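You operate a simulated robot arm through the tools that you are given. There is no shell and no other tool. Be economical: measure what you need, move in short steps, check, and stop when the job is done.

You are at the controls of a simulated two-armed robot. One attempt, no reset.

## Task
Put the carton marked fuses on the top of the cabinet marked water trap. Put the rubber block with purple top on the top of the steel table marked joining away on the far end of the steel table marked sheets. Take the tin marked release on the top of the steel table marked joining and put it away on the second shelf from the bottom of the spares rack. Put the tin marked wax on the top of the steel table marked joining away on the middle shelf of the spares rack. Turn the knob marked bends to 50. Take the purple block marked hold and leave it on the orange card marked teal. Open the drawer marked felt. The order is free. Set down upright: carton marked fuses, tin marked release, tin marked wax.

The check looks at the end state, three seconds after you hand in, the way a careful person would. Anything else that was tipped, shoved, dropped, spilled or broken makes it a failure. Flat cloth is picked up by pressing the open fingertips on it (5 to 10 N) and closing them slowly along it; thin cloth reads only 2 to 8 mm in the jaws.

## Robot
Two 7-joint arms with two-finger parallel grippers on one trunk, on a base that drives. Base frame: it is fixed to the floor where the robot stands at the start and does not move with it; the origin is under the middle of the robot, x ahead of it, y to its left, z up; the surface under the hand at the start is at about z = 920. Readings come in mm, degrees, newtons and seconds.
The left shoulder is at the start at [50, 161, 1173], the right one opposite. With the tool pointing down near the work surface each hand reaches from about 240 to 680 mm from the robot's upright axis, wherever it stands, measured 20 degrees to its own side. Places, roughly: drawer marked felt [-8500, 7100, 400]; far end of the steel table marked sheets [-4100, 4300, 800]; knob marked bends [-5400, 7700, 900]; middle shelf of the spares rack [600, -500, 900]; orange card marked teal [-8500, 6000, 750]; purple block marked hold [-5500, 7750, 1000]; rubber block with purple top (5x5x2 cm) [-3900, 1900, 800]; second shelf of the spares rack [600, -500, 600]; tin marked release [-4000, 2250, 750]; tin marked wax [-4000, 1500, 750]; top of the cabinet marked water trap (76x25 cm) [-880, 1520, 1360]. Payload 3.43 kg a hand.
Tool frame (each hand has its own): the origin (TCP) lies between the finger pads and is the grasp point; the fingertips stand 30 mm ahead of it; z points along the fingers, y is the line along which they close. Largest opening 94 mm; finger width 28, thickness 10; the body of the gripper, 50 by 96 mm, starts 55 mm behind the TCP.
Orientation is told as [roll, pitch, yaw] about the base's x, y, z axes, in that order, counted from this pose: with the fingers straight down and closing along the base's y, the tool's x points along the base's -x, its y along +y and its z along -z.

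## Interface
- The arms move only by the tool servo_tool. It takes "left_plan", "right_plan" or both (then of equal length, played together; a hand with none holds still); each is a list of rows, each a list of 7 numbers: the opening, from 0 (shut) to 1 (fully open), then the shift along the base's x, y, z in mm, then the turn, a rotation vector about the base's x, y, z in degrees. In form: [[hand, dx, dy, dz, rx, ry, rz], ...]. A call has 1 to 8 rows; each row is the pose to reach, as a shift and turn from the pose commanded when the call began. Each row takes 0.2 s and may step no farther than 50 mm and 8.6 degrees from the row before; otherwise, or with a gripper value out of range, the whole call is refused. Where a pose cannot be reached the arm comes as near as it can. A force on the tool above 40 N (or 10 N above the force at the start of the call, whichever is more), or a blocked arm, ends the call early, and 0.2 s more pass. The fingers move at their own pace (about 45 mm/s each) and stop on an object; they squeeze with about 31 N. The grip force told is the motor's: it shows also when the fingers shut on nothing. Time passes only in rows, and 0.2 s behind the last, so rows that repeat a pose let the fingers close. The reply holds the time, the measured pose of the TCP, the force on the tool along the base axes, the opening and the grip force, in the units named above and with some noise, with the torque about the TCP (base axes, N m) and any sound that the robot's microphone picked up.
- Cameras (640 x 400 px; columns grow to the right, rows downward): "scene" is now at [114.5, -16.1, 1305.1]; the picture's right is [-0.29, -0.96, 0.00], its down [-0.45, 0.14, -0.88] and it looks along [0.84, -0.26, -0.47] (base axes); focal length 214 px, centre (320, 200). "left" rides on the left gripper at [76, -14, -103] in its tool frame; the picture's right is [0.18, 0.98, 0.00], its down [-0.75, 0.14, -0.64] and it looks along [-0.63, 0.12, 0.77] (tool axes); focal length 243 px, centre (320, 200). "right" rides on the right gripper at [76, 14, -103] in its tool frame; the picture's right is [-0.18, 0.98, 0.00], its down [-0.75, -0.14, -0.64] and it looks along [-0.63, -0.12, 0.77] (tool axes); focal length 243 px, centre (320, 200). There is no depth. A picture from a camera that has moved, and an enlarged one, comes with that camera's place and axes in the base frame and with its lens. The place of the scene camera against the robot may be out by one fixed shift of up to 18 mm in any direction.
- snapshot(camera): a new picture of that camera. No time passes.
- lift_body(by): slides the trunk up (or, below 0, down) by that many mm; the arms and the scene camera ride with it, the base frame stays. It gives what a move gives, with no picture.
- base_move(legs): drives the robot by 1 to 6 legs, each [ahead, left, turn to the left] in mm, mm and degrees, along the robot's own axes; the way and the turn of a leg run together, so that a leg with both is an arc; at most 1500 mm and 180 degrees a leg. The arms and the cameras ride along, it lands a little off, and it stops where it bumps. It gives what a move gives.
- head_to(pan, tilt): turns the head with the scene camera to pan (to the left, within 80 degrees either way) and tilt (down, from -29 to 69), counted from straight ahead of the robot. It gives what a move gives.
- zoom(camera, box): a new picture of the part [left, top, right, bottom] of that camera's present view, enlarged. No time passes.
- job_done(): hands the job in; it is judged then, once.

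Go step by step. Nothing tells you exact positions but the pictures and the camera data: compare them with the known pose of the tool, close in by small moves and look again before you grip or let go. The budget is 186 turns and 166 pictures, counting those below and the enlarged ones. Unless the task says otherwise, let go and move clear before handing in.

The tools are called after "Emit:" by a JSON object that holds its "fn" and its "kwargs". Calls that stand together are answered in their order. servo_tool: Moves the arms, as the interface text tells. Its arguments: {"type":"object","properties":{"left_plan":{"type":"array"},"right_plan":{"type":"array"}},"required":[]} The other tools are called the same way: lift_body (by) slides the trunk up or down; base_move (legs) drives the base; head_to (pan, tilt) turns the head that bears the scene camera; snapshot (camera) takes a picture; zoom (camera, box) takes an enlarged picture of a part of a camera's view; job_done () hands the job in.

At the start:

```text
t: 0.0
left_tool_pos: [471.6, 38.2, 998.8]
left_ee_rot: [0.1, -0.1, 0.2]
left_ft_force: [-0.3, -0.6, -0.1]
left_torque: [-0.02, 0.01, 0.0]
left_width: 94.1
left_finger_force: 0.2
right_tool_pos: [375.4, -315.2, 998.9]
right_ee_rot: [-0.1, 0.0, -0.1]
right_ft_force: [0.1, -0.4, 0.1]
right_torque: [0.0, 0.0, -0.01]
right_width: 93.6
right_finger_force: 0.1
trunk travel left (down, up): [-200.0, 67.0]
robot x, y, heading: [2.7, 2.5, -0.1]
head pan, tilt: [-16.9, 28.2]
```

scene: 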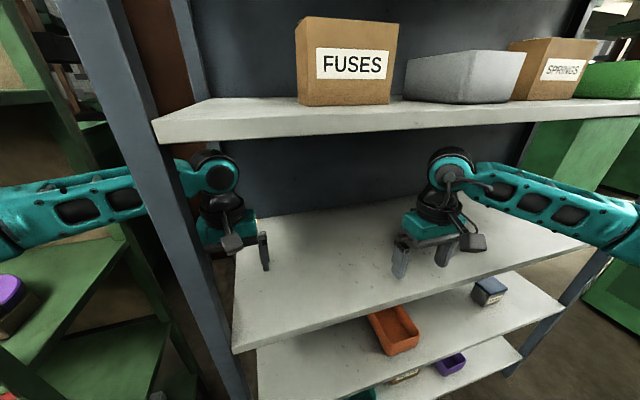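
right: 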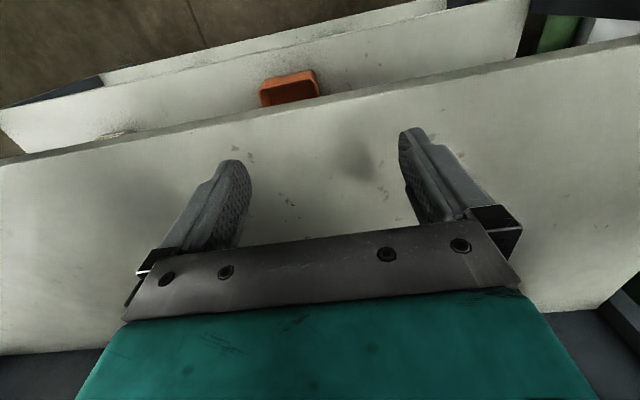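
left: 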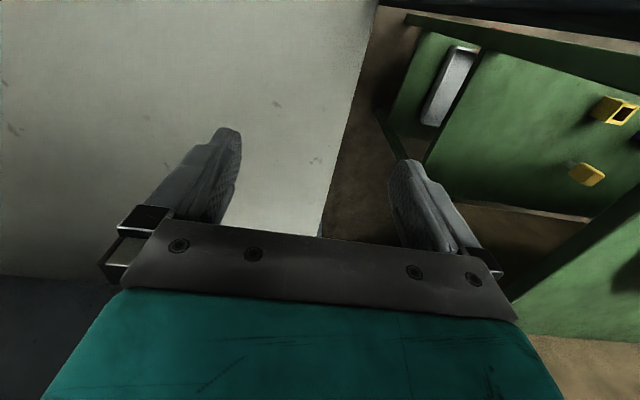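

I see the spares rack ahead, with the FUSES carton on the shelf above the hands (about x 450, y -160, z 1280). First I measure it more closely.

Emit:
{"fn": "lift_body", "kwargs": {"by": 67}}

Emit:
{"fn": "head_to", "kwargs": {"pan": -20, "tilt": 10}}

Emit:
{"fn": "snapshot", "kwargs": {"camera": "scene"}}

```text
t: 1.1
left_tool_pos: [462.6, 49.9, 1033.9]
left_ee_rot: [3.6, 2.6, 0.6]
left_ft_force: [0.0, 0.7, 0.1]
left_torque: [-0.01, 0.0, -0.01]
left_width: 94.0
left_finger_force: 0.0
right_tool_pos: [358.0, -317.2, 1036.5]
right_ee_rot: [-1.1, 5.3, 0.4]
right_ft_force: [0.6, 0.2, -0.2]
right_torque: [-0.01, -0.01, 0.0]
right_width: 93.9
right_finger_force: 0.2
trunk travel left (down, up): [-267.0, 0.0]
robot x, y, heading: [0.3, -1.2, 0.2]
head pan, tilt: [-16.9, 28.2]
```

```text
t: 1.9
left_tool_pos: [462.0, 49.7, 1034.3]
left_ee_rot: [3.4, 2.6, 0.5]
left_ft_force: [-0.9, -0.3, -0.8]
left_torque: [0.0, 0.01, 0.03]
left_width: 94.1
left_finger_force: 0.1
right_tool_pos: [357.6, -317.5, 1035.4]
right_ee_rot: [-1.1, 5.4, 0.5]
right_ft_force: [-0.3, -0.9, 0.7]
right_torque: [-0.02, 0.0, -0.01]
right_width: 93.8
right_finger_force: 0.1
trunk travel left (down, up): [-267.0, 0.0]
robot x, y, heading: [-2.5, 1.7, 0.1]
head pan, tilt: [-20.0, 10.0]
```

```text
162 pictures are left
camera scene: at [113.4, -24.4, 1398.5], right [-0.34, -0.94, 0.0], down [-0.16, 0.06, -0.98], along [0.93, -0.34, -0.17], focal length 214 px, centre (320, 200)
```

scene: 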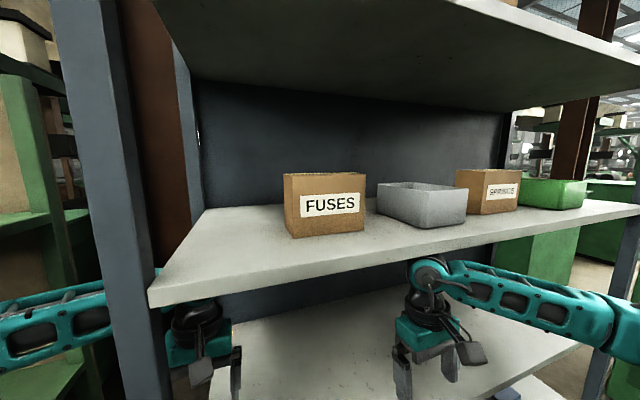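

Raising the trunk seems to have pressed the arms against the shelf underside (hands rose only 35 mm), so I lower it back a bit and zoom on the carton.

Emit:
{"fn": "lift_body", "kwargs": {"by": -60}}

Emit:
{"fn": "zoom", "kwargs": {"camera": "scene", "box": [240, 140, 560, 340]}}

```text
t: 2.9
left_tool_pos: [471.7, 38.3, 1008.8]
left_ee_rot: [-0.1, -0.1, 0.1]
left_ft_force: [0.2, 0.4, 0.7]
left_torque: [-0.01, -0.02, 0.0]
left_width: 93.9
left_finger_force: 0.1
right_tool_pos: [376.8, -314.7, 1007.8]
right_ee_rot: [0.1, -0.1, 0.0]
right_ft_force: [-0.5, 0.1, 0.1]
right_torque: [0.03, -0.03, 0.0]
right_width: 93.9
right_finger_force: 0.1
trunk travel left (down, up): [-207.0, 60.0]
robot x, y, heading: [-1.2, -1.2, -0.0]
head pan, tilt: [-20.0, 10.0]
```

```text
2.00 times, centred on (400, 240) of scene
camera zoom: at [114.5, -21.5, 1342.1], right [-0.34, -0.94, 0.0], down [-0.16, 0.06, -0.98], along [0.93, -0.34, -0.17], focal length 429 px, centre (160, 120)
```

zoom: 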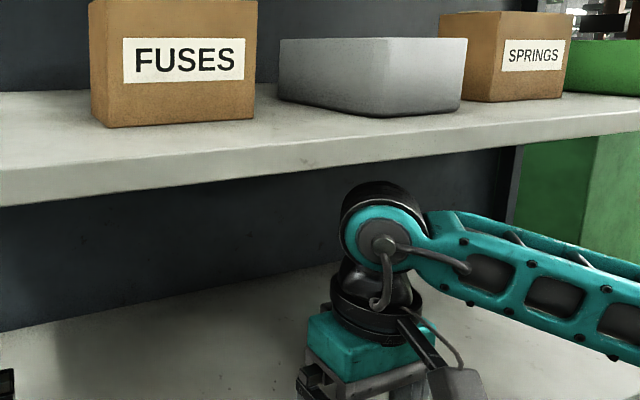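

The arms are free again. I back off 300 mm so hands are out of the shelf, then raise the trunk.

Emit:
{"fn": "base_move", "kwargs": {"legs": [[-300, 0, 0]]}}

Emit:
{"fn": "lift_body", "kwargs": {"by": 60}}

Emit:
{"fn": "head_to", "kwargs": {"pan": -13, "tilt": 10}}

Emit:
{"fn": "snapshot", "kwargs": {"camera": "scene"}}

```text
t: 3.9
left_tool_pos: [443.7, 50.6, 1005.9]
left_ee_rot: [-0.5, 0.3, 3.6]
left_ft_force: [-0.7, -0.2, 0.7]
left_torque: [0.02, -0.04, 0.02]
left_width: 94.1
left_finger_force: 0.1
right_tool_pos: [329.9, -316.5, 1004.0]
right_ee_rot: [0.0, 0.5, -0.2]
right_ft_force: [0.1, -1.0, 0.7]
right_torque: [0.02, 0.01, 0.0]
right_width: 94.1
right_finger_force: 0.1
trunk travel left (down, up): [-207.0, 60.0]
robot x, y, heading: [-47.9, -1.2, -0.0]
head pan, tilt: [-20.0, 10.0]
stopped in leg 1: the robot was blocked; the commanded pose is now the measured one
```

```text
t: 4.9
left_tool_pos: [432.1, 65.0, 1033.9]
left_ee_rot: [2.7, 2.7, 3.7]
left_ft_force: [0.2, -0.1, 0.1]
left_torque: [-0.01, 0.02, 0.01]
left_width: 94.1
left_finger_force: 0.0
right_tool_pos: [323.2, -312.1, 1052.4]
right_ee_rot: [-0.6, 2.5, 0.2]
right_ft_force: [-0.3, -0.4, 0.1]
right_torque: [-0.02, -0.01, 0.01]
right_width: 93.9
right_finger_force: 0.1
trunk travel left (down, up): [-267.0, 0.0]
robot x, y, heading: [-54.0, 3.0, -0.1]
head pan, tilt: [-20.0, 10.0]
```

```text
t: 5.6
left_tool_pos: [432.0, 66.8, 1035.4]
left_ee_rot: [3.2, 2.7, 3.8]
left_ft_force: [0.5, 0.6, -0.4]
left_torque: [0.0, 0.02, -0.02]
left_width: 93.8
left_finger_force: 0.2
right_tool_pos: [321.5, -313.3, 1051.9]
right_ee_rot: [-0.6, 2.5, 0.2]
right_ft_force: [0.5, -0.2, 0.4]
right_torque: [0.01, 0.02, 0.01]
right_width: 93.7
right_finger_force: 0.1
trunk travel left (down, up): [-267.0, 0.0]
robot x, y, heading: [-53.5, -0.4, 0.1]
head pan, tilt: [-13.0, 10.0]
```

```text
160 pictures are left
camera scene: at [74.5, -7.3, 1399.3], right [-0.23, -0.97, 0.0], down [-0.18, 0.04, -0.98], along [0.96, -0.23, -0.18], focal length 214 px, centre (320, 200)
```

scene: 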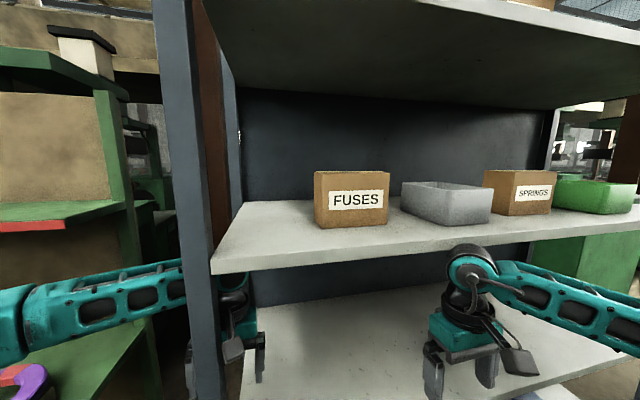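

The left forearm passes outside the rack's left post with the hand behind it; that blocked me. I undo the lift, and look at the gap to the left.

Emit:
{"fn": "lift_body", "kwargs": {"by": -65}}

Emit:
{"fn": "head_to", "kwargs": {"pan": 35, "tilt": 30}}

Emit:
{"fn": "snapshot", "kwargs": {"camera": "scene"}}

Emit:
{"fn": "snapshot", "kwargs": {"camera": "left"}}

```text
t: 6.7
left_tool_pos: [445.6, 51.6, 1008.4]
left_ee_rot: [-1.1, -0.3, 3.9]
left_ft_force: [0.3, 0.5, 0.0]
left_torque: [-0.03, -0.01, -0.02]
left_width: 93.8
left_finger_force: 0.1
right_tool_pos: [329.6, -314.8, 1000.8]
right_ee_rot: [0.0, 0.2, -0.3]
right_ft_force: [-0.3, -0.5, -0.7]
right_torque: [-0.04, -0.03, -0.02]
right_width: 94.1
right_finger_force: 0.1
trunk travel left (down, up): [-202.0, 65.0]
robot x, y, heading: [-50.6, 1.3, -0.1]
head pan, tilt: [-13.0, 10.0]
```

```text
t: 7.8
left_tool_pos: [444.3, 52.0, 1006.8]
left_ee_rot: [-1.1, -0.3, 4.0]
left_ft_force: [-0.7, -0.4, -0.2]
left_torque: [-0.03, -0.03, -0.01]
left_width: 94.0
left_finger_force: 0.1
right_tool_pos: [328.6, -313.5, 999.8]
right_ee_rot: [-0.2, 0.5, -0.1]
right_ft_force: [0.3, 0.3, -0.3]
right_torque: [0.01, 0.02, 0.01]
right_width: 93.9
right_finger_force: 0.1
trunk travel left (down, up): [-202.0, 65.0]
robot x, y, heading: [-51.2, -1.9, -0.2]
head pan, tilt: [35.0, 30.0]
```

```text
159 pictures are left
camera scene: at [57.1, 64.7, 1303.0], right [0.57, -0.82, 0.0], down [-0.42, -0.29, -0.86], along [0.71, 0.49, -0.51], focal length 214 px, centre (320, 200)
```

scene: 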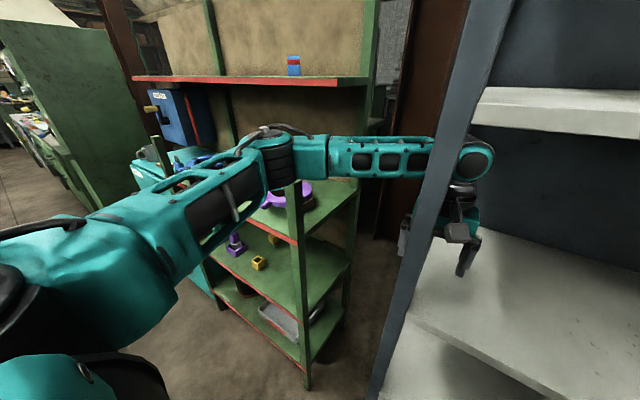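

```text
158 pictures are left
camera left: at [369.3, 33.1, 1110.1], right [-0.25, 0.97, -0.02], down [0.74, 0.21, 0.64], along [0.63, 0.15, -0.77], focal length 243 px, centre (320, 200)
```

left: 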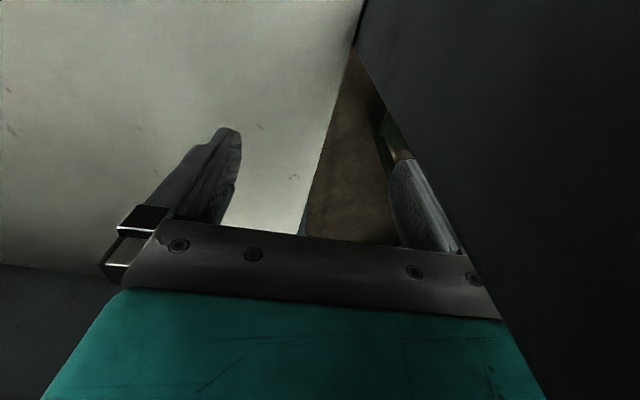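

The hand can come out by driving forward a bit, then turning left 20°, which swings the hand round the post while the elbow moves away from the green rack.

Emit:
{"fn": "base_move", "kwargs": {"legs": [[55, 0, 0], [0, 0, 20]]}}

Emit:
{"fn": "head_to", "kwargs": {"pan": 15, "tilt": 30}}

Emit:
{"fn": "snapshot", "kwargs": {"camera": "scene"}}

```text
t: 9.3
left_tool_pos: [486.7, 78.3, 1006.7]
left_ee_rot: [-1.4, -0.7, 9.0]
left_ft_force: [4.9, -2.9, -1.8]
left_torque: [0.36, 0.36, 0.35]
left_width: 93.8
left_finger_force: 0.0
right_tool_pos: [402.6, -286.8, 1002.8]
right_ee_rot: [0.0, -0.1, 4.2]
right_ft_force: [-1.1, -0.2, 0.4]
right_torque: [0.05, -0.03, -0.03]
right_width: 94.1
right_finger_force: 0.0
trunk travel left (down, up): [-202.0, 65.0]
robot x, y, heading: [2.0, -1.6, 4.5]
head pan, tilt: [35.0, 30.0]
stopped in leg 2: the force on the tool passed its limit at 76 N (the readings are from after the stop); the commanded pose is now the measured one
```

```text
t: 10.1
left_tool_pos: [486.8, 78.2, 1008.0]
left_ee_rot: [-1.4, -0.6, 8.9]
left_ft_force: [7.1, -3.8, -3.2]
left_torque: [0.59, 0.56, 0.59]
left_width: 94.0
left_finger_force: 0.0
right_tool_pos: [402.6, -286.9, 1000.5]
right_ee_rot: [0.1, 0.0, 4.3]
right_ft_force: [-0.6, -0.3, 0.1]
right_torque: [-0.01, 0.01, -0.01]
right_width: 93.9
right_finger_force: 0.1
trunk travel left (down, up): [-202.0, 65.0]
robot x, y, heading: [3.7, -0.4, 4.2]
head pan, tilt: [15.0, 30.0]
```

```text
157 pictures are left
camera scene: at [117.9, 42.4, 1303.7], right [0.33, -0.94, 0.0], down [-0.47, -0.17, -0.87], along [0.82, 0.29, -0.5], focal length 214 px, centre (320, 200)
```

scene: 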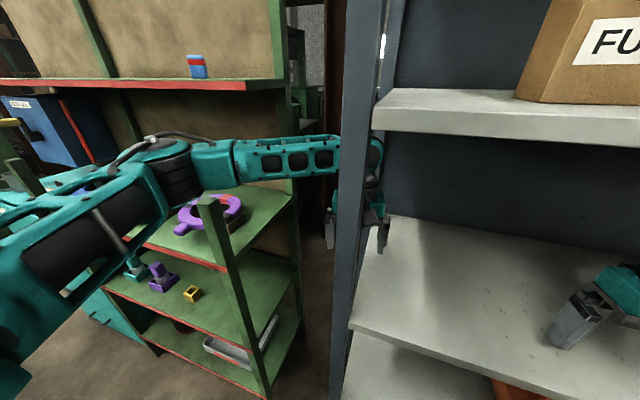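

The hand camera bracket touched the back of the post. I move the hand deeper (+x) first and then left.

Emit:
{"fn": "servo_tool", "kwargs": {"left_plan": [[1, 40, 0, 0, 0, 0, 0], [1, 80, 0, 0, 0, 0, 0], [1, 100, 0, 0, 0, 0, 0], [1, 100, 40, 0, 0, 0, 0], [1, 100, 80, 0, 0, 0, 0], [1, 100, 110, 0, 0, 0, 0], [1, 100, 130, 0, 0, 0, 0]]}}

Emit:
{"fn": "snapshot", "kwargs": {"camera": "scene"}}

```text
t: 11.7
left_tool_pos: [586.2, 210.0, 1007.9]
left_ee_rot: [-1.4, -0.6, 8.8]
left_ft_force: [-0.6, -0.3, 0.2]
left_torque: [0.01, 0.0, -0.03]
left_width: 94.1
left_finger_force: 0.0
right_tool_pos: [403.4, -285.1, 1000.6]
right_ee_rot: [0.0, 0.0, 4.3]
right_ft_force: [-0.4, 1.6, 0.0]
right_torque: [0.02, -0.01, 0.02]
right_width: 94.0
right_finger_force: 0.1
trunk travel left (down, up): [-202.0, 65.0]
robot x, y, heading: [1.1, -2.0, 4.2]
head pan, tilt: [15.0, 30.0]
```

```text
156 pictures are left
camera scene: at [116.9, 43.1, 1303.9], right [0.33, -0.94, 0.0], down [-0.47, -0.17, -0.87], along [0.82, 0.29, -0.5], focal length 214 px, centre (320, 200)
```

scene: 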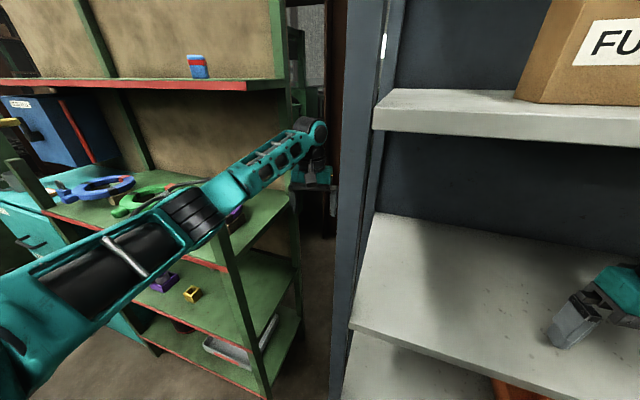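

The hand is in the gap now. Drive straight back.

Emit:
{"fn": "base_move", "kwargs": {"legs": [[-390, 40, 0]]}}

Emit:
{"fn": "snapshot", "kwargs": {"camera": "scene"}}

```text
t: 14.2
left_tool_pos: [197.2, 221.7, 1008.4]
left_ee_rot: [-1.4, -0.7, 9.1]
left_ft_force: [-0.7, -0.1, 0.1]
left_torque: [-0.02, -0.03, 0.0]
left_width: 94.0
left_finger_force: 0.0
right_tool_pos: [16.2, -276.5, 1002.2]
right_ee_rot: [0.1, -0.1, 4.5]
right_ft_force: [0.5, 0.6, 0.2]
right_torque: [0.0, -0.08, -0.03]
right_width: 93.9
right_finger_force: 0.0
trunk travel left (down, up): [-202.0, 65.0]
robot x, y, heading: [-383.2, 8.5, 4.6]
head pan, tilt: [15.0, 30.0]
```

```text
155 pictures are left
camera scene: at [-272.3, 52.5, 1303.9], right [0.33, -0.94, 0.0], down [-0.47, -0.17, -0.87], along [0.82, 0.29, -0.5], focal length 214 px, centre (320, 200)
```

scene: 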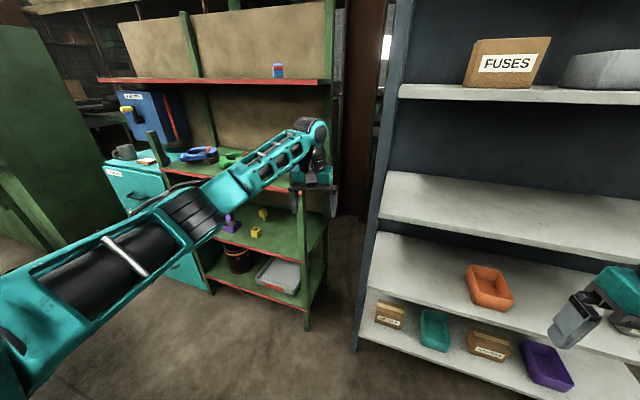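

Free of the rack. Now raise the trunk, face the rack and tuck the left hand back while raising the right hand.

Emit:
{"fn": "lift_body", "kwargs": {"by": 65}}

Emit:
{"fn": "base_move", "kwargs": {"legs": [[0, 0, -4.5]]}}

Emit:
{"fn": "servo_tool", "kwargs": {"left_plan": [[1, -50, 0, 0, 0, 0, 0], [1, -100, 0, 0, 0, 0, 0], [1, -150, 0, 0, 0, 0, 0], [1, -200, 0, 0, 0, 0, 0], [1, -240, 0, 0, 0, 0, 0], [1, -240, 0, 0, 0, 0, 0], [1, -240, 0, 0, 0, 0, 0], [1, -240, 0, 0, 0, 0, 0]], "right_plan": [[1, 0, 0, 50, 0, 0, 0], [1, 0, 0, 100, 0, 0, 0], [1, 0, 0, 150, 0, 0, 0], [1, 0, 0, 200, 0, 0, 0], [1, 0, 0, 250, 0, 0, 0], [1, 0, 0, 300, 0, 0, 0], [1, 0, 0, 350, 0, 0, 0], [1, 0, 0, 370, 0, 0, 0]]}}

Emit:
{"fn": "head_to", "kwargs": {"pan": -10, "tilt": 10}}

Emit:
{"fn": "zoom", "kwargs": {"camera": "scene", "box": [160, 100, 480, 300]}}

Emit:
{"fn": "snapshot", "kwargs": {"camera": "right"}}

```text
t: 15.2
left_tool_pos: [195.8, 221.1, 1072.8]
left_ee_rot: [-1.4, -0.6, 9.1]
left_ft_force: [0.2, 0.1, -0.1]
left_torque: [-0.02, -0.02, 0.0]
left_width: 94.0
left_finger_force: 0.0
right_tool_pos: [16.5, -276.0, 1065.8]
right_ee_rot: [0.0, 0.0, 4.4]
right_ft_force: [-0.6, 0.8, -0.1]
right_torque: [-0.01, -0.05, 0.01]
right_width: 93.9
right_finger_force: 0.1
trunk travel left (down, up): [-267.0, 0.0]
robot x, y, heading: [-383.2, 8.8, 4.5]
head pan, tilt: [15.0, 30.0]
```

```text
t: 16.1
left_tool_pos: [211.6, 175.0, 1071.7]
left_ee_rot: [-1.5, -0.5, 4.6]
left_ft_force: [-0.6, -0.9, 0.0]
left_torque: [0.01, -0.01, 0.01]
left_width: 93.9
left_finger_force: 0.1
right_tool_pos: [-8.2, -305.1, 1067.6]
right_ee_rot: [0.0, -0.1, -0.2]
right_ft_force: [-0.9, 0.2, -0.3]
right_torque: [0.01, 0.0, 0.01]
right_width: 94.2
right_finger_force: 0.0
trunk travel left (down, up): [-267.0, 0.0]
robot x, y, heading: [-385.0, 5.7, 0.2]
head pan, tilt: [15.0, 30.0]
```

```text
t: 17.9
left_tool_pos: [-31.7, 176.7, 1071.8]
left_ee_rot: [-1.4, -0.7, 4.6]
left_ft_force: [0.2, 0.1, 0.2]
left_torque: [-0.01, 0.03, 0.01]
left_width: 94.2
left_finger_force: 0.0
right_tool_pos: [-7.8, -304.9, 1437.1]
right_ee_rot: [0.0, -0.1, 0.0]
right_ft_force: [0.2, -0.1, -0.9]
right_torque: [0.0, 0.0, 0.0]
right_width: 94.2
right_finger_force: 0.0
trunk travel left (down, up): [-267.0, 0.0]
robot x, y, heading: [-387.2, 6.6, 0.2]
head pan, tilt: [15.0, 30.0]
```

```text
t: 18.8
left_tool_pos: [-31.9, 176.1, 1071.2]
left_ee_rot: [-1.3, -0.5, 4.7]
left_ft_force: [0.7, -0.3, 0.4]
left_torque: [0.01, 0.03, 0.04]
left_width: 94.1
left_finger_force: 0.0
right_tool_pos: [-8.1, -304.5, 1437.1]
right_ee_rot: [-0.1, 0.0, 0.0]
right_ft_force: [0.7, -0.6, 0.2]
right_torque: [-0.03, 0.05, 0.01]
right_width: 94.0
right_finger_force: 0.0
trunk travel left (down, up): [-267.0, 0.0]
robot x, y, heading: [-388.2, 5.8, -0.0]
head pan, tilt: [-10.0, 10.0]
```

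```text
2.00 times, centred on (320, 200) of scene
camera zoom: at [-265.3, 3.0, 1401.2], right [-0.17, -0.98, 0.0], down [-0.17, 0.03, -0.98], along [0.97, -0.17, -0.17], focal length 429 px, centre (320, 200)
```

zoom: 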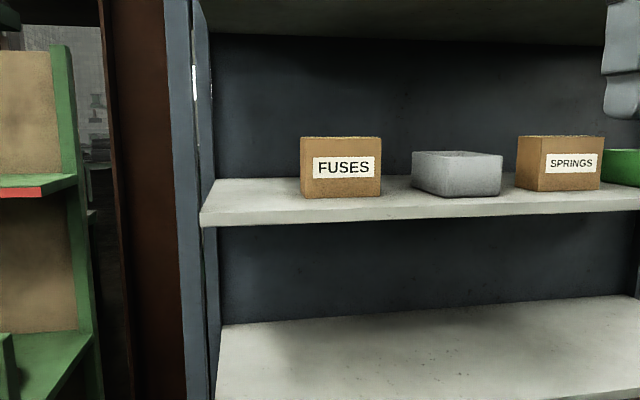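

```text
153 pictures are left
camera right: at [-83.3, -290.2, 1539.5], right [0.18, 0.98, 0.0], down [0.75, -0.14, 0.64], along [0.63, -0.12, -0.77], focal length 243 px, centre (320, 200)
```

right: 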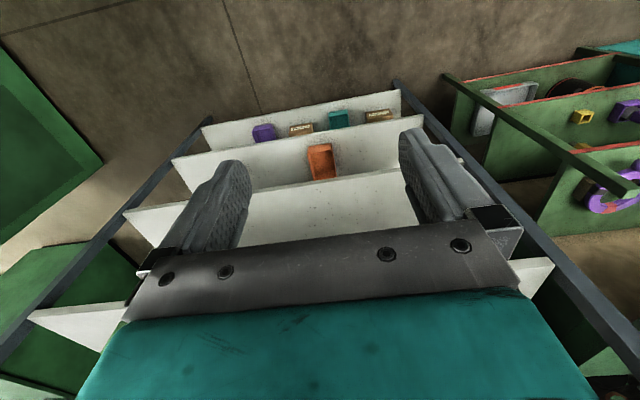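

The carton sits near the left end of the upper shelf; the shelf above leaves limited headroom. I look at the right arm shape and get a better close-up of the carton.

Emit:
{"fn": "base_move", "kwargs": {"legs": [[150, 30, 0]]}}

Emit:
{"fn": "head_to", "kwargs": {"pan": -25, "tilt": 5}}

Emit:
{"fn": "snapshot", "kwargs": {"camera": "scene"}}

Emit:
{"fn": "snapshot", "kwargs": {"camera": "right"}}

```text
t: 20.2
left_tool_pos: [120.6, 204.6, 1071.3]
left_ee_rot: [-1.4, -0.6, 4.6]
left_ft_force: [0.3, 0.5, 0.7]
left_torque: [-0.01, 0.01, 0.01]
left_width: 94.1
left_finger_force: 0.2
right_tool_pos: [143.9, -275.3, 1435.3]
right_ee_rot: [0.0, -0.1, -0.1]
right_ft_force: [-0.5, -0.6, 0.5]
right_torque: [0.0, 0.07, 0.0]
right_width: 94.0
right_finger_force: 0.1
trunk travel left (down, up): [-267.0, 0.0]
robot x, y, heading: [-233.5, 37.7, 0.0]
head pan, tilt: [-10.0, 10.0]
```

```text
t: 20.9
left_tool_pos: [119.3, 204.2, 1071.4]
left_ee_rot: [-1.4, -0.6, 4.5]
left_ft_force: [-1.1, -0.6, -0.3]
left_torque: [0.03, 0.0, -0.03]
left_width: 93.9
left_finger_force: 0.1
right_tool_pos: [143.6, -275.5, 1436.3]
right_ee_rot: [0.1, 0.0, -0.1]
right_ft_force: [0.7, -0.2, 0.5]
right_torque: [0.01, 0.03, 0.03]
right_width: 93.9
right_finger_force: 0.1
trunk travel left (down, up): [-267.0, 0.0]
robot x, y, heading: [-232.2, 37.9, -0.0]
head pan, tilt: [-25.0, 5.0]
```

```text
152 pictures are left
camera scene: at [-123.6, 10.2, 1409.3], right [-0.42, -0.91, 0.0], down [-0.08, 0.04, -1.0], along [0.9, -0.42, -0.09], focal length 214 px, centre (320, 200)
```

scene: 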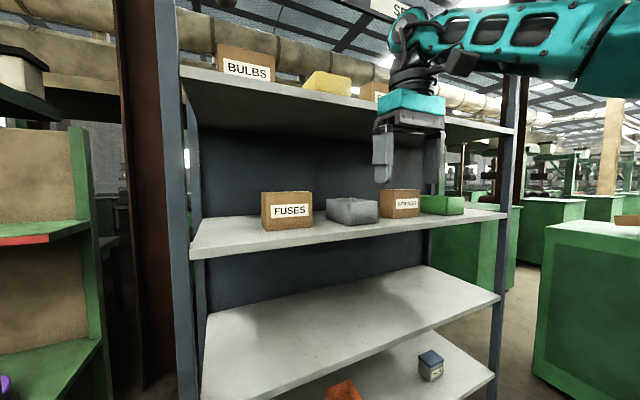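

```text
151 pictures are left
camera right: at [66.6, -260.5, 1539.7], right [0.19, 0.98, 0.0], down [0.75, -0.14, 0.64], along [0.63, -0.12, -0.77], focal length 243 px, centre (320, 200)
```

right: 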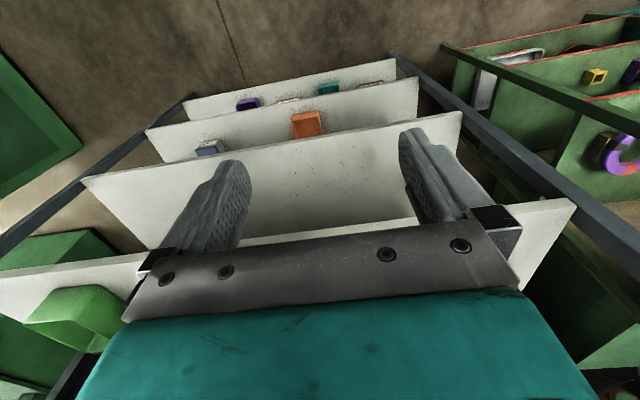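

Emit:
{"fn": "zoom", "kwargs": {"camera": "scene", "box": [160, 40, 480, 240]}}

```text
2.00 times, centred on (320, 140) of scene
camera zoom: at [-123.6, 10.2, 1409.3], right [-0.42, -0.91, 0.0], down [-0.08, 0.04, -1.0], along [0.9, -0.42, -0.09], focal length 429 px, centre (320, 320)
```

zoom: 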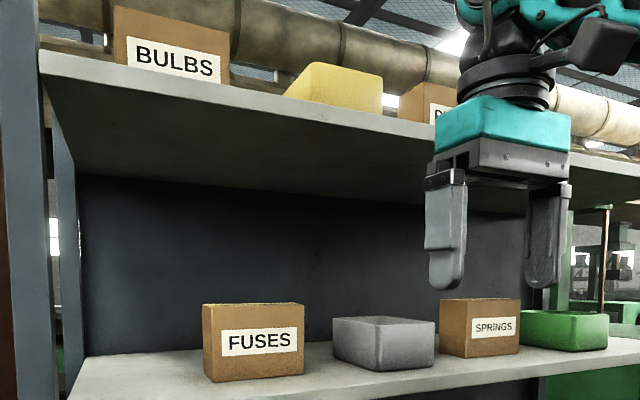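

Upper shelf underside is about 1590, so the hand must slide in sideways, straddling front and back of the carton. I turn the right hand 90°, lower it to about 1345, and retract both hands.

Emit:
{"fn": "servo_tool", "kwargs": {"left_plan": [[1, -25, 0, 0, 0, 0, 0], [1, -50, -10, 0, 0, 0, 0], [1, -75, -20, 0, 0, 0, 0], [1, -100, -30, 0, 0, 0, 0], [1, -100, -40, 0, 0, 0, 0], [1, -100, -40, 0, 0, 0, 0], [1, -100, -40, 0, 0, 0, 0], [1, -100, -40, 0, 0, 0, 0]], "right_plan": [[1, -12, 0, -10, 0, 0, 8.5], [1, -25, 0, -20, 0, 0, 17], [1, -37, 0, -30, 0, 0, 25.5], [1, -50, 0, -40, 0, 0, 34], [1, -62, 0, -50, 0, 0, 42.5], [1, -75, 0, -60, 0, 0, 51], [1, -87, 0, -70, 0, 0, 59.5], [1, -100, 0, -80, 0, 0, 68]]}}

Emit:
{"fn": "servo_tool", "kwargs": {"right_plan": [[1, 0, 0, 0, 0, 0, 7.5], [1, 0, 0, 0, 0, 0, 15], [1, 0, 0, 0, 0, 0, 22], [1, 0, 0, 0, 0, 0, 22]]}}

Emit:
{"fn": "base_move", "kwargs": {"legs": [[160, 0, 0]]}}

Emit:
{"fn": "snapshot", "kwargs": {"camera": "scene"}}

Emit:
{"fn": "zoom", "kwargs": {"camera": "scene", "box": [240, 150, 400, 250]}}

```text
t: 22.8
left_tool_pos: [19.4, 165.0, 1071.9]
left_ee_rot: [-1.4, -0.6, 4.5]
left_ft_force: [-0.3, -0.2, 0.0]
left_torque: [-0.01, 0.0, -0.01]
left_width: 93.9
left_finger_force: 0.0
left hand out of reach, approached as far as the arm can: row 4
right_tool_pos: [9.8, -190.6, 1315.3]
right_ee_rot: [0.0, -0.2, 67.9]
right_ft_force: [0.1, -0.1, -1.1]
right_torque: [0.0, -0.01, -0.03]
right_width: 94.1
right_finger_force: 0.0
right hand out of reach, approached as far as the arm can: row 3, 4, 5, 6, 7, 8
trunk travel left (down, up): [-267.0, 0.0]
robot x, y, heading: [-231.9, 37.7, 0.1]
head pan, tilt: [-25.0, 5.0]
```

```text
t: 23.8
left_tool_pos: [20.0, 165.2, 1071.7]
left_ee_rot: [-1.3, -0.6, 4.5]
left_ft_force: [-0.6, -0.4, -0.9]
left_torque: [-0.03, 0.03, 0.01]
left_width: 93.9
left_finger_force: 0.1
right_tool_pos: [-21.4, -145.3, 1295.5]
right_ee_rot: [0.1, -0.2, 90.0]
right_ft_force: [-0.2, -0.5, -0.3]
right_torque: [0.01, -0.03, 0.03]
right_width: 94.0
right_finger_force: 0.1
right hand out of reach, approached as far as the arm can: row 1, 2, 3, 4
trunk travel left (down, up): [-267.0, 0.0]
robot x, y, heading: [-232.6, 38.9, 0.2]
head pan, tilt: [-25.0, 5.0]
```

```text
t: 25.2
left_tool_pos: [178.5, 163.6, 1071.6]
left_ee_rot: [-1.4, -0.5, 4.4]
left_ft_force: [0.7, 0.2, -0.7]
left_torque: [0.01, 0.04, -0.02]
left_width: 93.9
left_finger_force: 0.1
right_tool_pos: [136.4, -146.8, 1296.3]
right_ee_rot: [-0.1, -0.1, 89.8]
right_ft_force: [0.9, 0.4, -0.3]
right_torque: [-0.03, 0.02, -0.04]
right_width: 94.0
right_finger_force: 0.0
trunk travel left (down, up): [-267.0, 0.0]
robot x, y, heading: [-72.4, 38.3, -0.0]
head pan, tilt: [-25.0, 5.0]
```

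```text
149 pictures are left
camera scene: at [35.6, 9.8, 1409.2], right [-0.42, -0.91, 0.0], down [-0.08, 0.04, -1.0], along [0.9, -0.42, -0.09], focal length 214 px, centre (320, 200)
```

scene: 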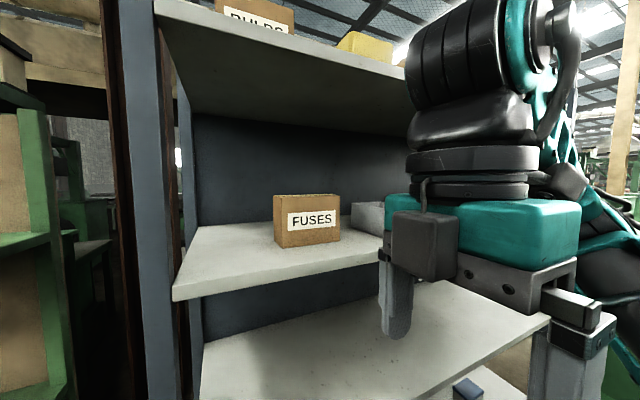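

```text
4.00 times, centred on (320, 200) of scene
camera zoom: at [35.6, 9.8, 1409.2], right [-0.42, -0.91, 0.0], down [-0.08, 0.04, -1.0], along [0.9, -0.42, -0.09], focal length 858 px, centre (320, 200)
```

zoom: 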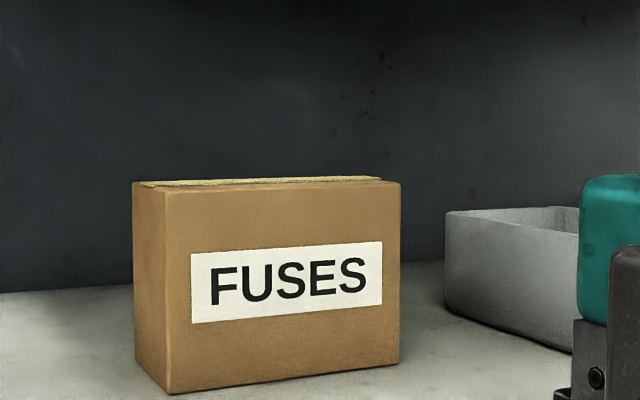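

The zoom shows the carton axis-aligned, about 130 wide × 66 deep × 98 tall, with centre near (470, -160). I bring the right hand to the gap at the left of the carton, outside the shelf first.

Emit:
{"fn": "servo_tool", "kwargs": {"right_plan": [[1, 25, 10, 10, 0, 0, 0], [1, 50, 30, 20, 0, 0, 0], [1, 75, 50, 30, 0, 0, 0], [1, 100, 70, 40, 0, 0, 0], [1, 114, 95, 49, 0, 0, 0], [1, 114, 107, 49, 0, 0, 0]]}}

Emit:
{"fn": "snapshot", "kwargs": {"camera": "scene"}}

```text
t: 26.6
left_tool_pos: [176.8, 164.3, 1072.3]
left_ee_rot: [-1.4, -0.5, 4.4]
left_ft_force: [0.2, -0.4, 0.4]
left_torque: [0.02, 0.0, -0.01]
left_width: 93.9
left_finger_force: 0.1
right_tool_pos: [210.6, -22.2, 1322.6]
right_ee_rot: [0.0, -0.1, 89.7]
right_ft_force: [-0.6, 0.7, -0.4]
right_torque: [0.01, 0.0, -0.04]
right_width: 94.0
right_finger_force: 0.0
right hand out of reach, approached as far as the arm can: row 1, 2, 3, 4, 5, 6
trunk travel left (down, up): [-267.0, 0.0]
robot x, y, heading: [-77.9, 37.5, -0.1]
head pan, tilt: [-25.0, 5.0]
```

```text
147 pictures are left
camera scene: at [34.7, 9.9, 1409.3], right [-0.42, -0.91, 0.0], down [-0.08, 0.04, -1.0], along [0.9, -0.42, -0.09], focal length 214 px, centre (320, 200)
```

scene: 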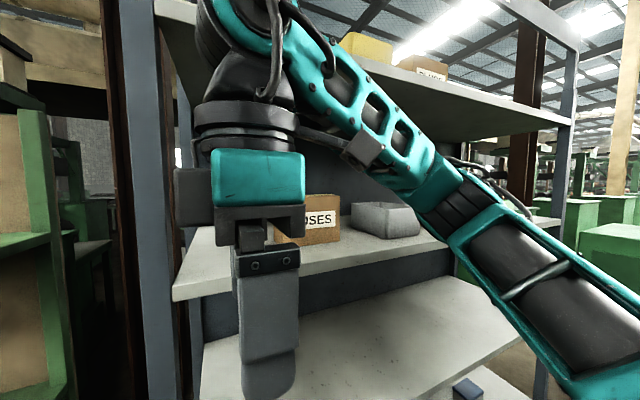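

Emit:
{"fn": "servo_tool", "kwargs": {"right_plan": [[1, 25, -7, 12, 0, 0, 0], [1, 50, -14, 22, 0, 0, 0], [1, 50, -14, 22, 0, 0, 0]]}}

Emit:
{"fn": "snapshot", "kwargs": {"camera": "right"}}

```text
t: 27.4
left_tool_pos: [178.7, 163.2, 1072.1]
left_ee_rot: [-1.4, -0.7, 4.4]
left_ft_force: [0.4, -0.2, -0.9]
left_torque: [0.0, -0.01, -0.01]
left_width: 94.1
left_finger_force: 0.0
right_tool_pos: [210.6, -22.5, 1323.5]
right_ee_rot: [0.0, -0.2, 89.6]
right_ft_force: [-0.3, 0.3, 0.0]
right_torque: [0.01, -0.01, -0.01]
right_width: 94.1
right_finger_force: 0.1
right hand out of reach, approached as far as the arm can: row 1, 2, 3
trunk travel left (down, up): [-267.0, 0.0]
robot x, y, heading: [-74.2, 41.7, -0.3]
head pan, tilt: [-25.0, 5.0]
```

```text
146 pictures are left
camera right: at [196.0, -98.1, 1426.7], right [-0.98, 0.19, 0.0], down [0.14, 0.75, 0.64], along [0.12, 0.63, -0.77], focal length 243 px, centre (320, 200)
```

right: 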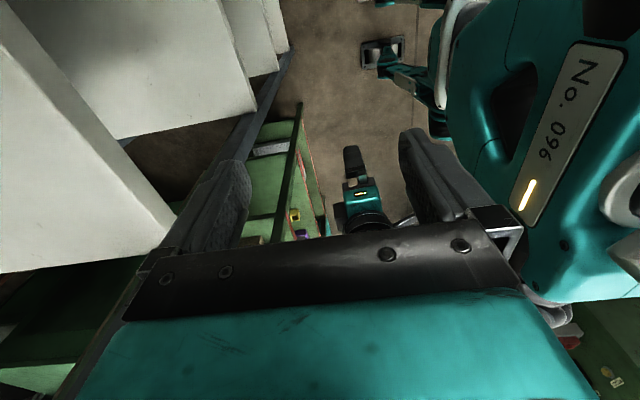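

Emit:
{"fn": "servo_tool", "kwargs": {"right_plan": [[1, 35, -30, 0, 0, 0, 0], [1, 70, -60, 0, 0, 0, 0], [1, 100, -90, 10, 0, 0, 0], [1, 100, -90, 22, 0, 0, 0]]}}

```text
t: 28.4
left_tool_pos: [177.9, 164.6, 1071.8]
left_ee_rot: [-1.4, -0.6, 4.4]
left_ft_force: [-0.4, 0.3, -0.2]
left_torque: [-0.02, 0.01, 0.0]
left_width: 94.0
left_finger_force: 0.0
right_tool_pos: [212.5, -53.2, 1292.4]
right_ee_rot: [0.0, -0.1, 89.7]
right_ft_force: [1.5, 0.4, -0.4]
right_torque: [0.01, 0.01, 0.01]
right_width: 94.1
right_finger_force: 0.1
right hand out of reach, approached as far as the arm can: row 1, 2, 3, 4
trunk travel left (down, up): [-267.0, 0.0]
robot x, y, heading: [-72.3, 42.7, -0.1]
head pan, tilt: [-25.0, 5.0]
```

The elbow has gone into a bad posture. I back off and re-form the arm at longer reach with the elbow up, then drive in with the hand preset.

Emit:
{"fn": "base_move", "kwargs": {"legs": [[-380, 60, 0]]}}

Emit:
{"fn": "servo_tool", "kwargs": {"right_plan": [[1, 0, -40, 0, 0, 0, -8.5], [1, 0, -80, 0, 0, 0, -17], [1, 20, -120, 10, 0, 0, -25.5], [1, 50, -150, 30, 0, 0, -34], [1, 80, -180, 50, 0, 0, -42.5], [1, 110, -210, 80, 0, 0, -51], [1, 140, -240, 110, 0, 0, -59.5], [1, 170, -260, 140, 0, 0, -68]]}}

Emit:
{"fn": "snapshot", "kwargs": {"camera": "scene"}}

```text
t: 30.8
left_tool_pos: [-200.7, 222.7, 1071.6]
left_ee_rot: [-1.4, -0.5, 4.3]
left_ft_force: [-0.1, 0.7, -0.2]
left_torque: [0.0, 0.01, 0.0]
left_width: 93.7
left_finger_force: 0.1
right_tool_pos: [-166.9, 7.7, 1291.9]
right_ee_rot: [-0.1, 0.0, 89.6]
right_ft_force: [-0.7, 0.2, -0.5]
right_torque: [0.01, 0.01, 0.01]
right_width: 93.9
right_finger_force: 0.1
trunk travel left (down, up): [-267.0, 0.0]
robot x, y, heading: [-454.4, 98.8, -0.1]
head pan, tilt: [-25.0, 5.0]
```

```text
refused: row 6 steps farther than a row can; nothing moved
```

```text
145 pictures are left
camera scene: at [-344.5, 69.5, 1409.4], right [-0.43, -0.9, 0.0], down [-0.08, 0.04, -1.0], along [0.9, -0.42, -0.09], focal length 214 px, centre (320, 200)
```

scene: 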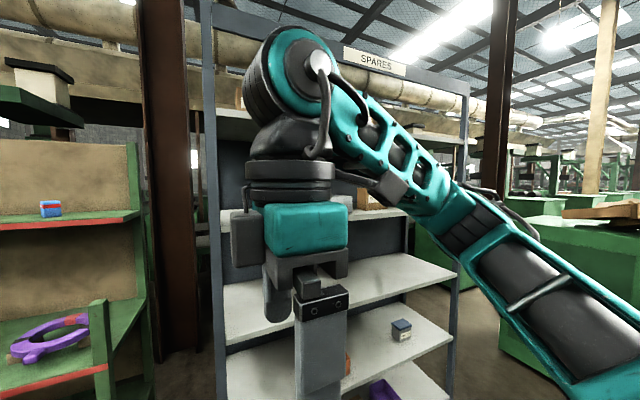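

Emit:
{"fn": "servo_tool", "kwargs": {"right_plan": [[1, 0, -40, 0, 0, 0, -8.5], [1, 0, -80, 0, 0, 0, -17], [1, 20, -115, 10, 0, 0, -25.5], [1, 45, -145, 25, 0, 0, -34], [1, 70, -175, 45, 0, 0, -42.5], [1, 95, -200, 70, 0, 0, -51], [1, 120, -220, 95, 0, 0, -59.5], [1, 145, -240, 120, 0, 0, -68]]}}

Emit:
{"fn": "servo_tool", "kwargs": {"right_plan": [[1, 30, 0, 20, 0, 0, -7.5], [1, 60, 0, 40, 0, 0, -15], [1, 90, 0, 50, 0, 0, -20], [1, 120, 0, 50, 0, 0, -20], [1, 150, 0, 50, 0, 0, -20], [1, 150, 0, 50, 0, 0, -20]]}}

Emit:
{"fn": "snapshot", "kwargs": {"camera": "scene"}}

```text
t: 32.6
left_tool_pos: [-199.2, 223.9, 1071.4]
left_ee_rot: [-1.4, -0.7, 4.3]
left_ft_force: [0.6, 0.2, 0.0]
left_torque: [-0.04, 0.01, 0.03]
left_width: 94.0
left_finger_force: 0.0
right_tool_pos: [-38.3, -204.7, 1384.7]
right_ee_rot: [-0.1, -0.3, 21.2]
right_ft_force: [-0.2, -0.5, 0.1]
right_torque: [-0.01, 0.02, -0.03]
right_width: 94.6
right_finger_force: 0.1
right hand out of reach, approached as far as the arm can: row 4, 5, 6, 7, 8
trunk travel left (down, up): [-267.0, 0.0]
robot x, y, heading: [-455.9, 99.3, -0.3]
head pan, tilt: [-25.0, 5.0]
```

```text
t: 34.0
left_tool_pos: [-200.8, 223.5, 1071.9]
left_ee_rot: [-1.3, -0.5, 4.4]
left_ft_force: [-0.6, 0.3, -0.1]
left_torque: [0.04, -0.01, 0.01]
left_width: 93.9
left_finger_force: 0.1
right_tool_pos: [63.2, -184.6, 1392.0]
right_ee_rot: [0.0, -0.2, 1.4]
right_ft_force: [-0.2, -0.6, 0.2]
right_torque: [0.05, 0.0, 0.02]
right_width: 94.0
right_finger_force: 0.0
right hand out of reach, approached as far as the arm can: row 2, 3, 4, 5, 6
trunk travel left (down, up): [-267.0, 0.0]
robot x, y, heading: [-452.7, 99.3, -0.3]
head pan, tilt: [-25.0, 5.0]
```

```text
144 pictures are left
camera scene: at [-344.7, 68.8, 1409.4], right [-0.43, -0.9, 0.0], down [-0.08, 0.04, -1.0], along [0.9, -0.42, -0.09], focal length 214 px, centre (320, 200)
```

scene: 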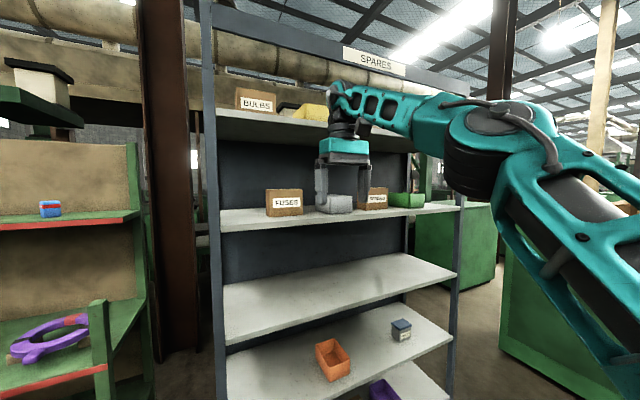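

Emit:
{"fn": "servo_tool", "kwargs": {"right_plan": [[1, 0, 0, -20, 0, 0, 0], [1, 0, 0, -45, 0, 0, 0], [1, 0, 0, -45, 0, 0, 8.5], [1, 0, 0, -45, 0, 0, 17], [1, 0, 0, -45, 0, 0, 25.5], [1, 0, 0, -45, 0, 0, 34], [1, 0, 0, -45, 0, 0, 42.5], [1, 0, 0, -45, 0, 0, 51]]}}

Emit:
{"fn": "servo_tool", "kwargs": {"right_plan": [[1, 0, 0, 0, 0, 0, 8.5], [1, 0, 0, 0, 0, 0, 17], [1, 0, 0, 0, 0, 0, 25.5], [1, 0, 0, 0, 0, 0, 34], [1, 0, 0, 0, 0, 0, 38], [1, 0, 0, 0, 0, 0, 38]]}}

Emit:
{"fn": "snapshot", "kwargs": {"camera": "scene"}}

```text
t: 35.8
left_tool_pos: [-199.9, 224.8, 1072.2]
left_ee_rot: [-1.4, -0.6, 4.3]
left_ft_force: [-0.3, 0.3, 0.3]
left_torque: [0.0, -0.02, 0.0]
left_width: 94.0
left_finger_force: 0.1
right_tool_pos: [-39.8, -93.2, 1293.0]
right_ee_rot: [-0.3, -0.3, 52.2]
right_ft_force: [-0.7, 0.0, 0.3]
right_torque: [0.01, -0.01, 0.0]
right_width: 93.9
right_finger_force: 0.1
right hand out of reach, approached as far as the arm can: row 4, 5, 6, 7, 8
trunk travel left (down, up): [-267.0, 0.0]
robot x, y, heading: [-451.8, 94.8, -0.3]
head pan, tilt: [-25.0, 5.0]
```

```text
t: 37.2
left_tool_pos: [-199.8, 223.6, 1072.2]
left_ee_rot: [-1.4, -0.6, 4.3]
left_ft_force: [0.2, -0.6, -0.1]
left_torque: [0.01, -0.01, -0.01]
left_width: 93.9
left_finger_force: 0.1
right_tool_pos: [-167.0, -10.9, 1255.9]
right_ee_rot: [0.1, -0.1, 90.6]
right_ft_force: [-0.3, 0.7, 0.1]
right_torque: [-0.02, 0.01, -0.02]
right_width: 94.0
right_finger_force: 0.0
right hand out of reach, approached as far as the arm can: row 1, 2, 3, 4, 5, 6
trunk travel left (down, up): [-267.0, 0.0]
robot x, y, heading: [-451.8, 98.7, -0.3]
head pan, tilt: [-25.0, 5.0]
```

```text
143 pictures are left
camera scene: at [-344.0, 69.4, 1409.3], right [-0.43, -0.9, 0.0], down [-0.08, 0.04, -1.0], along [0.9, -0.42, -0.09], focal length 214 px, centre (320, 200)
```

scene: 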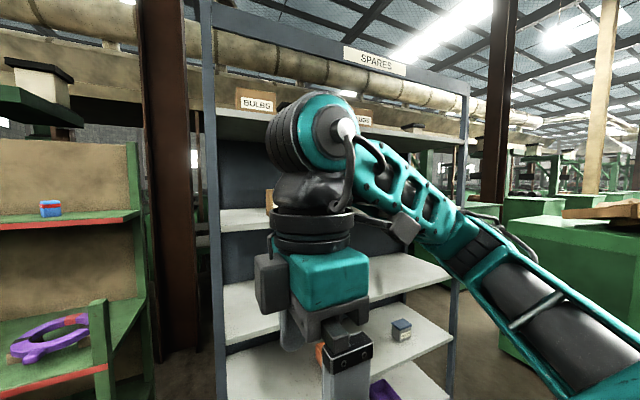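

Positive yaw is limited by the wrist. Since the gripper is symmetric I try turning the other way (yaw −90).

Emit:
{"fn": "servo_tool", "kwargs": {"right_plan": [[1, 0, -30, 0, 0, 0, -8.5], [1, 20, -60, 10, 0, 0, -17], [1, 40, -90, 20, 0, 0, -25.5], [1, 60, -120, 30, 0, 0, -34], [1, 85, -150, 45, 0, 0, -42.5], [1, 115, -170, 60, 0, 0, -51], [1, 145, -190, 75, 0, 0, -59.5], [1, 175, -205, 90, 0, 0, -68]]}}

Emit:
{"fn": "servo_tool", "kwargs": {"right_plan": [[1, 15, 0, 0, 0, 0, -8.5], [1, 30, 0, 0, 0, 0, -17], [1, 45, 0, 0, 0, 0, -25.5], [1, 60, 0, 0, 0, 0, -34], [1, 60, 0, 0, 0, 0, -42.5], [1, 60, 0, 0, 0, 0, -51], [1, 60, 0, 0, 0, 0, -59.5], [1, 60, 0, 0, 0, 0, -68]]}}

Emit:
{"fn": "servo_tool", "kwargs": {"right_plan": [[1, 0, 0, 0, 0, 0, -8.5], [1, 0, 0, 0, 0, 0, -17], [1, 0, 0, 0, 0, 0, -25.5], [1, 0, 0, 0, 0, 0, -34], [1, 0, 0, 0, 0, 0, -42.5], [1, 0, 0, 0, 0, 0, -44.6]]}}

Emit:
{"fn": "snapshot", "kwargs": {"camera": "scene"}}

```text
t: 39.0
left_tool_pos: [-201.2, 223.2, 1072.5]
left_ee_rot: [-1.3, -0.6, 4.3]
left_ft_force: [0.0, 0.4, 0.4]
left_torque: [-0.01, 0.01, 0.01]
left_width: 94.0
left_finger_force: 0.0
right_tool_pos: [5.4, -209.9, 1336.5]
right_ee_rot: [-0.1, -0.2, 22.3]
right_ft_force: [0.1, 0.3, 0.5]
right_torque: [0.0, 0.02, 0.0]
right_width: 93.9
right_finger_force: 0.1
right hand out of reach, approached as far as the arm can: row 5, 6, 7, 8
trunk travel left (down, up): [-267.0, 0.0]
robot x, y, heading: [-455.6, 100.1, -0.3]
head pan, tilt: [-25.0, 5.0]
```

```text
t: 40.8
left_tool_pos: [-200.1, 223.6, 1071.0]
left_ee_rot: [-1.4, -0.6, 4.3]
left_ft_force: [-1.0, 0.1, -0.3]
left_torque: [0.01, 0.02, -0.01]
left_width: 93.9
left_finger_force: 0.1
right_tool_pos: [63.7, -209.4, 1336.5]
right_ee_rot: [0.0, -0.2, -45.6]
right_ft_force: [-0.5, -0.1, 0.2]
right_torque: [0.01, -0.03, -0.01]
right_width: 94.0
right_finger_force: 0.1
trunk travel left (down, up): [-267.0, 0.0]
robot x, y, heading: [-452.7, 98.3, -0.3]
head pan, tilt: [-25.0, 5.0]
```

```text
t: 42.2
left_tool_pos: [-199.9, 223.5, 1072.2]
left_ee_rot: [-1.4, -0.7, 4.3]
left_ft_force: [-0.1, 0.1, -0.5]
left_torque: [0.04, -0.01, 0.01]
left_width: 93.7
left_finger_force: 0.2
right_tool_pos: [63.5, -210.8, 1337.2]
right_ee_rot: [0.0, -0.1, -90.1]
right_ft_force: [-0.6, -1.0, -0.4]
right_torque: [-0.01, 0.01, 0.0]
right_width: 94.1
right_finger_force: 0.0
trunk travel left (down, up): [-267.0, 0.0]
robot x, y, heading: [-452.2, 99.9, -0.1]
head pan, tilt: [-25.0, 5.0]
```

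```text
142 pictures are left
camera scene: at [-344.0, 69.5, 1409.3], right [-0.43, -0.9, 0.0], down [-0.08, 0.04, -1.0], along [0.9, -0.42, -0.09], focal length 214 px, centre (320, 200)
```

scene: 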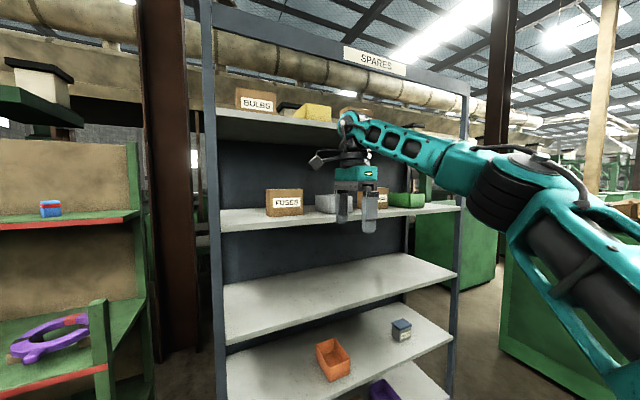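

Yaw −90 works freely. Now I set height 1350, align the hand at y ≈ −60 (left of the carton) and approach to just outside the shelf.

Emit:
{"fn": "servo_tool", "kwargs": {"right_plan": [[1, 0, 40, 6, 0, 0, 0], [1, 0, 80, 13, 0, 0, 0], [1, 0, 80, 13, 0, 0, 0]]}}

Emit:
{"fn": "base_move", "kwargs": {"legs": [[0, 68, 0], [190, 0, 0]]}}

Emit:
{"fn": "snapshot", "kwargs": {"camera": "scene"}}

Emit:
{"fn": "snapshot", "kwargs": {"camera": "right"}}

```text
t: 43.0
left_tool_pos: [-200.1, 224.2, 1072.4]
left_ee_rot: [-1.2, -0.7, 4.4]
left_ft_force: [0.1, -0.1, 0.7]
left_torque: [-0.01, 0.02, 0.0]
left_width: 93.9
left_finger_force: 0.1
right_tool_pos: [65.6, -131.1, 1350.0]
right_ee_rot: [0.0, -0.1, -90.1]
right_ft_force: [0.5, -0.2, -0.7]
right_torque: [0.01, 0.01, 0.02]
right_width: 93.8
right_finger_force: 0.1
trunk travel left (down, up): [-267.0, 0.0]
robot x, y, heading: [-456.3, 97.6, 0.0]
head pan, tilt: [-25.0, 5.0]
```

```text
t: 45.4
left_tool_pos: [-9.5, 291.0, 1071.9]
left_ee_rot: [-1.3, -0.5, 4.5]
left_ft_force: [0.0, -0.5, -0.2]
left_torque: [-0.03, 0.01, 0.02]
left_width: 94.0
left_finger_force: 0.1
right_tool_pos: [255.8, -61.9, 1349.5]
right_ee_rot: [0.0, -0.1, -89.7]
right_ft_force: [0.4, 0.1, 0.6]
right_torque: [-0.01, 0.04, -0.02]
right_width: 93.8
right_finger_force: 0.0
trunk travel left (down, up): [-267.0, 0.0]
robot x, y, heading: [-266.3, 167.7, -0.4]
head pan, tilt: [-25.0, 5.0]
```

```text
141 pictures are left
camera scene: at [-153.2, 137.7, 1409.2], right [-0.43, -0.91, 0.0], down [-0.08, 0.04, -1.0], along [0.9, -0.42, -0.09], focal length 214 px, centre (320, 200)
```

scene: 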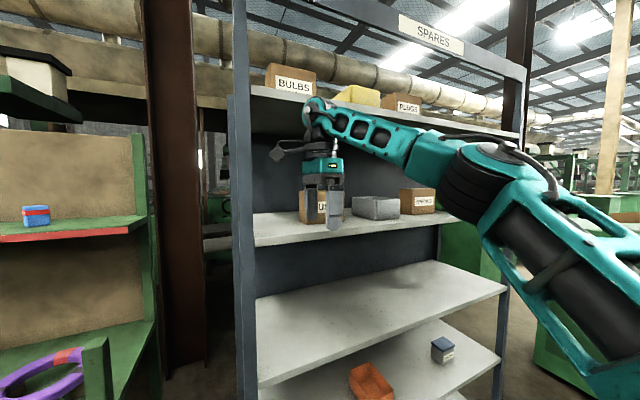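

```text
140 pictures are left
camera right: at [269.8, 15.0, 1453.5], right [0.98, -0.18, 0.0], down [-0.14, -0.75, 0.64], along [-0.12, -0.63, -0.77], focal length 243 px, centre (320, 200)
```

right: 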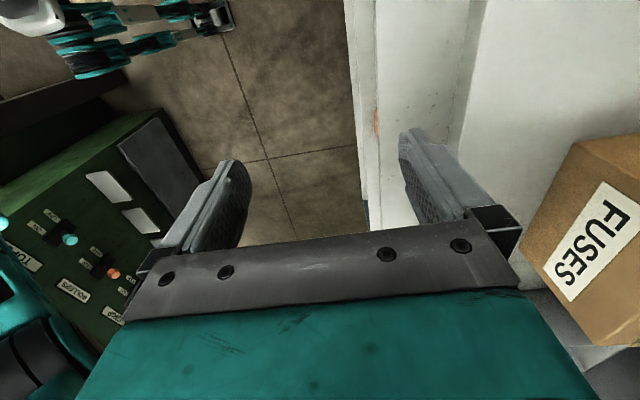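

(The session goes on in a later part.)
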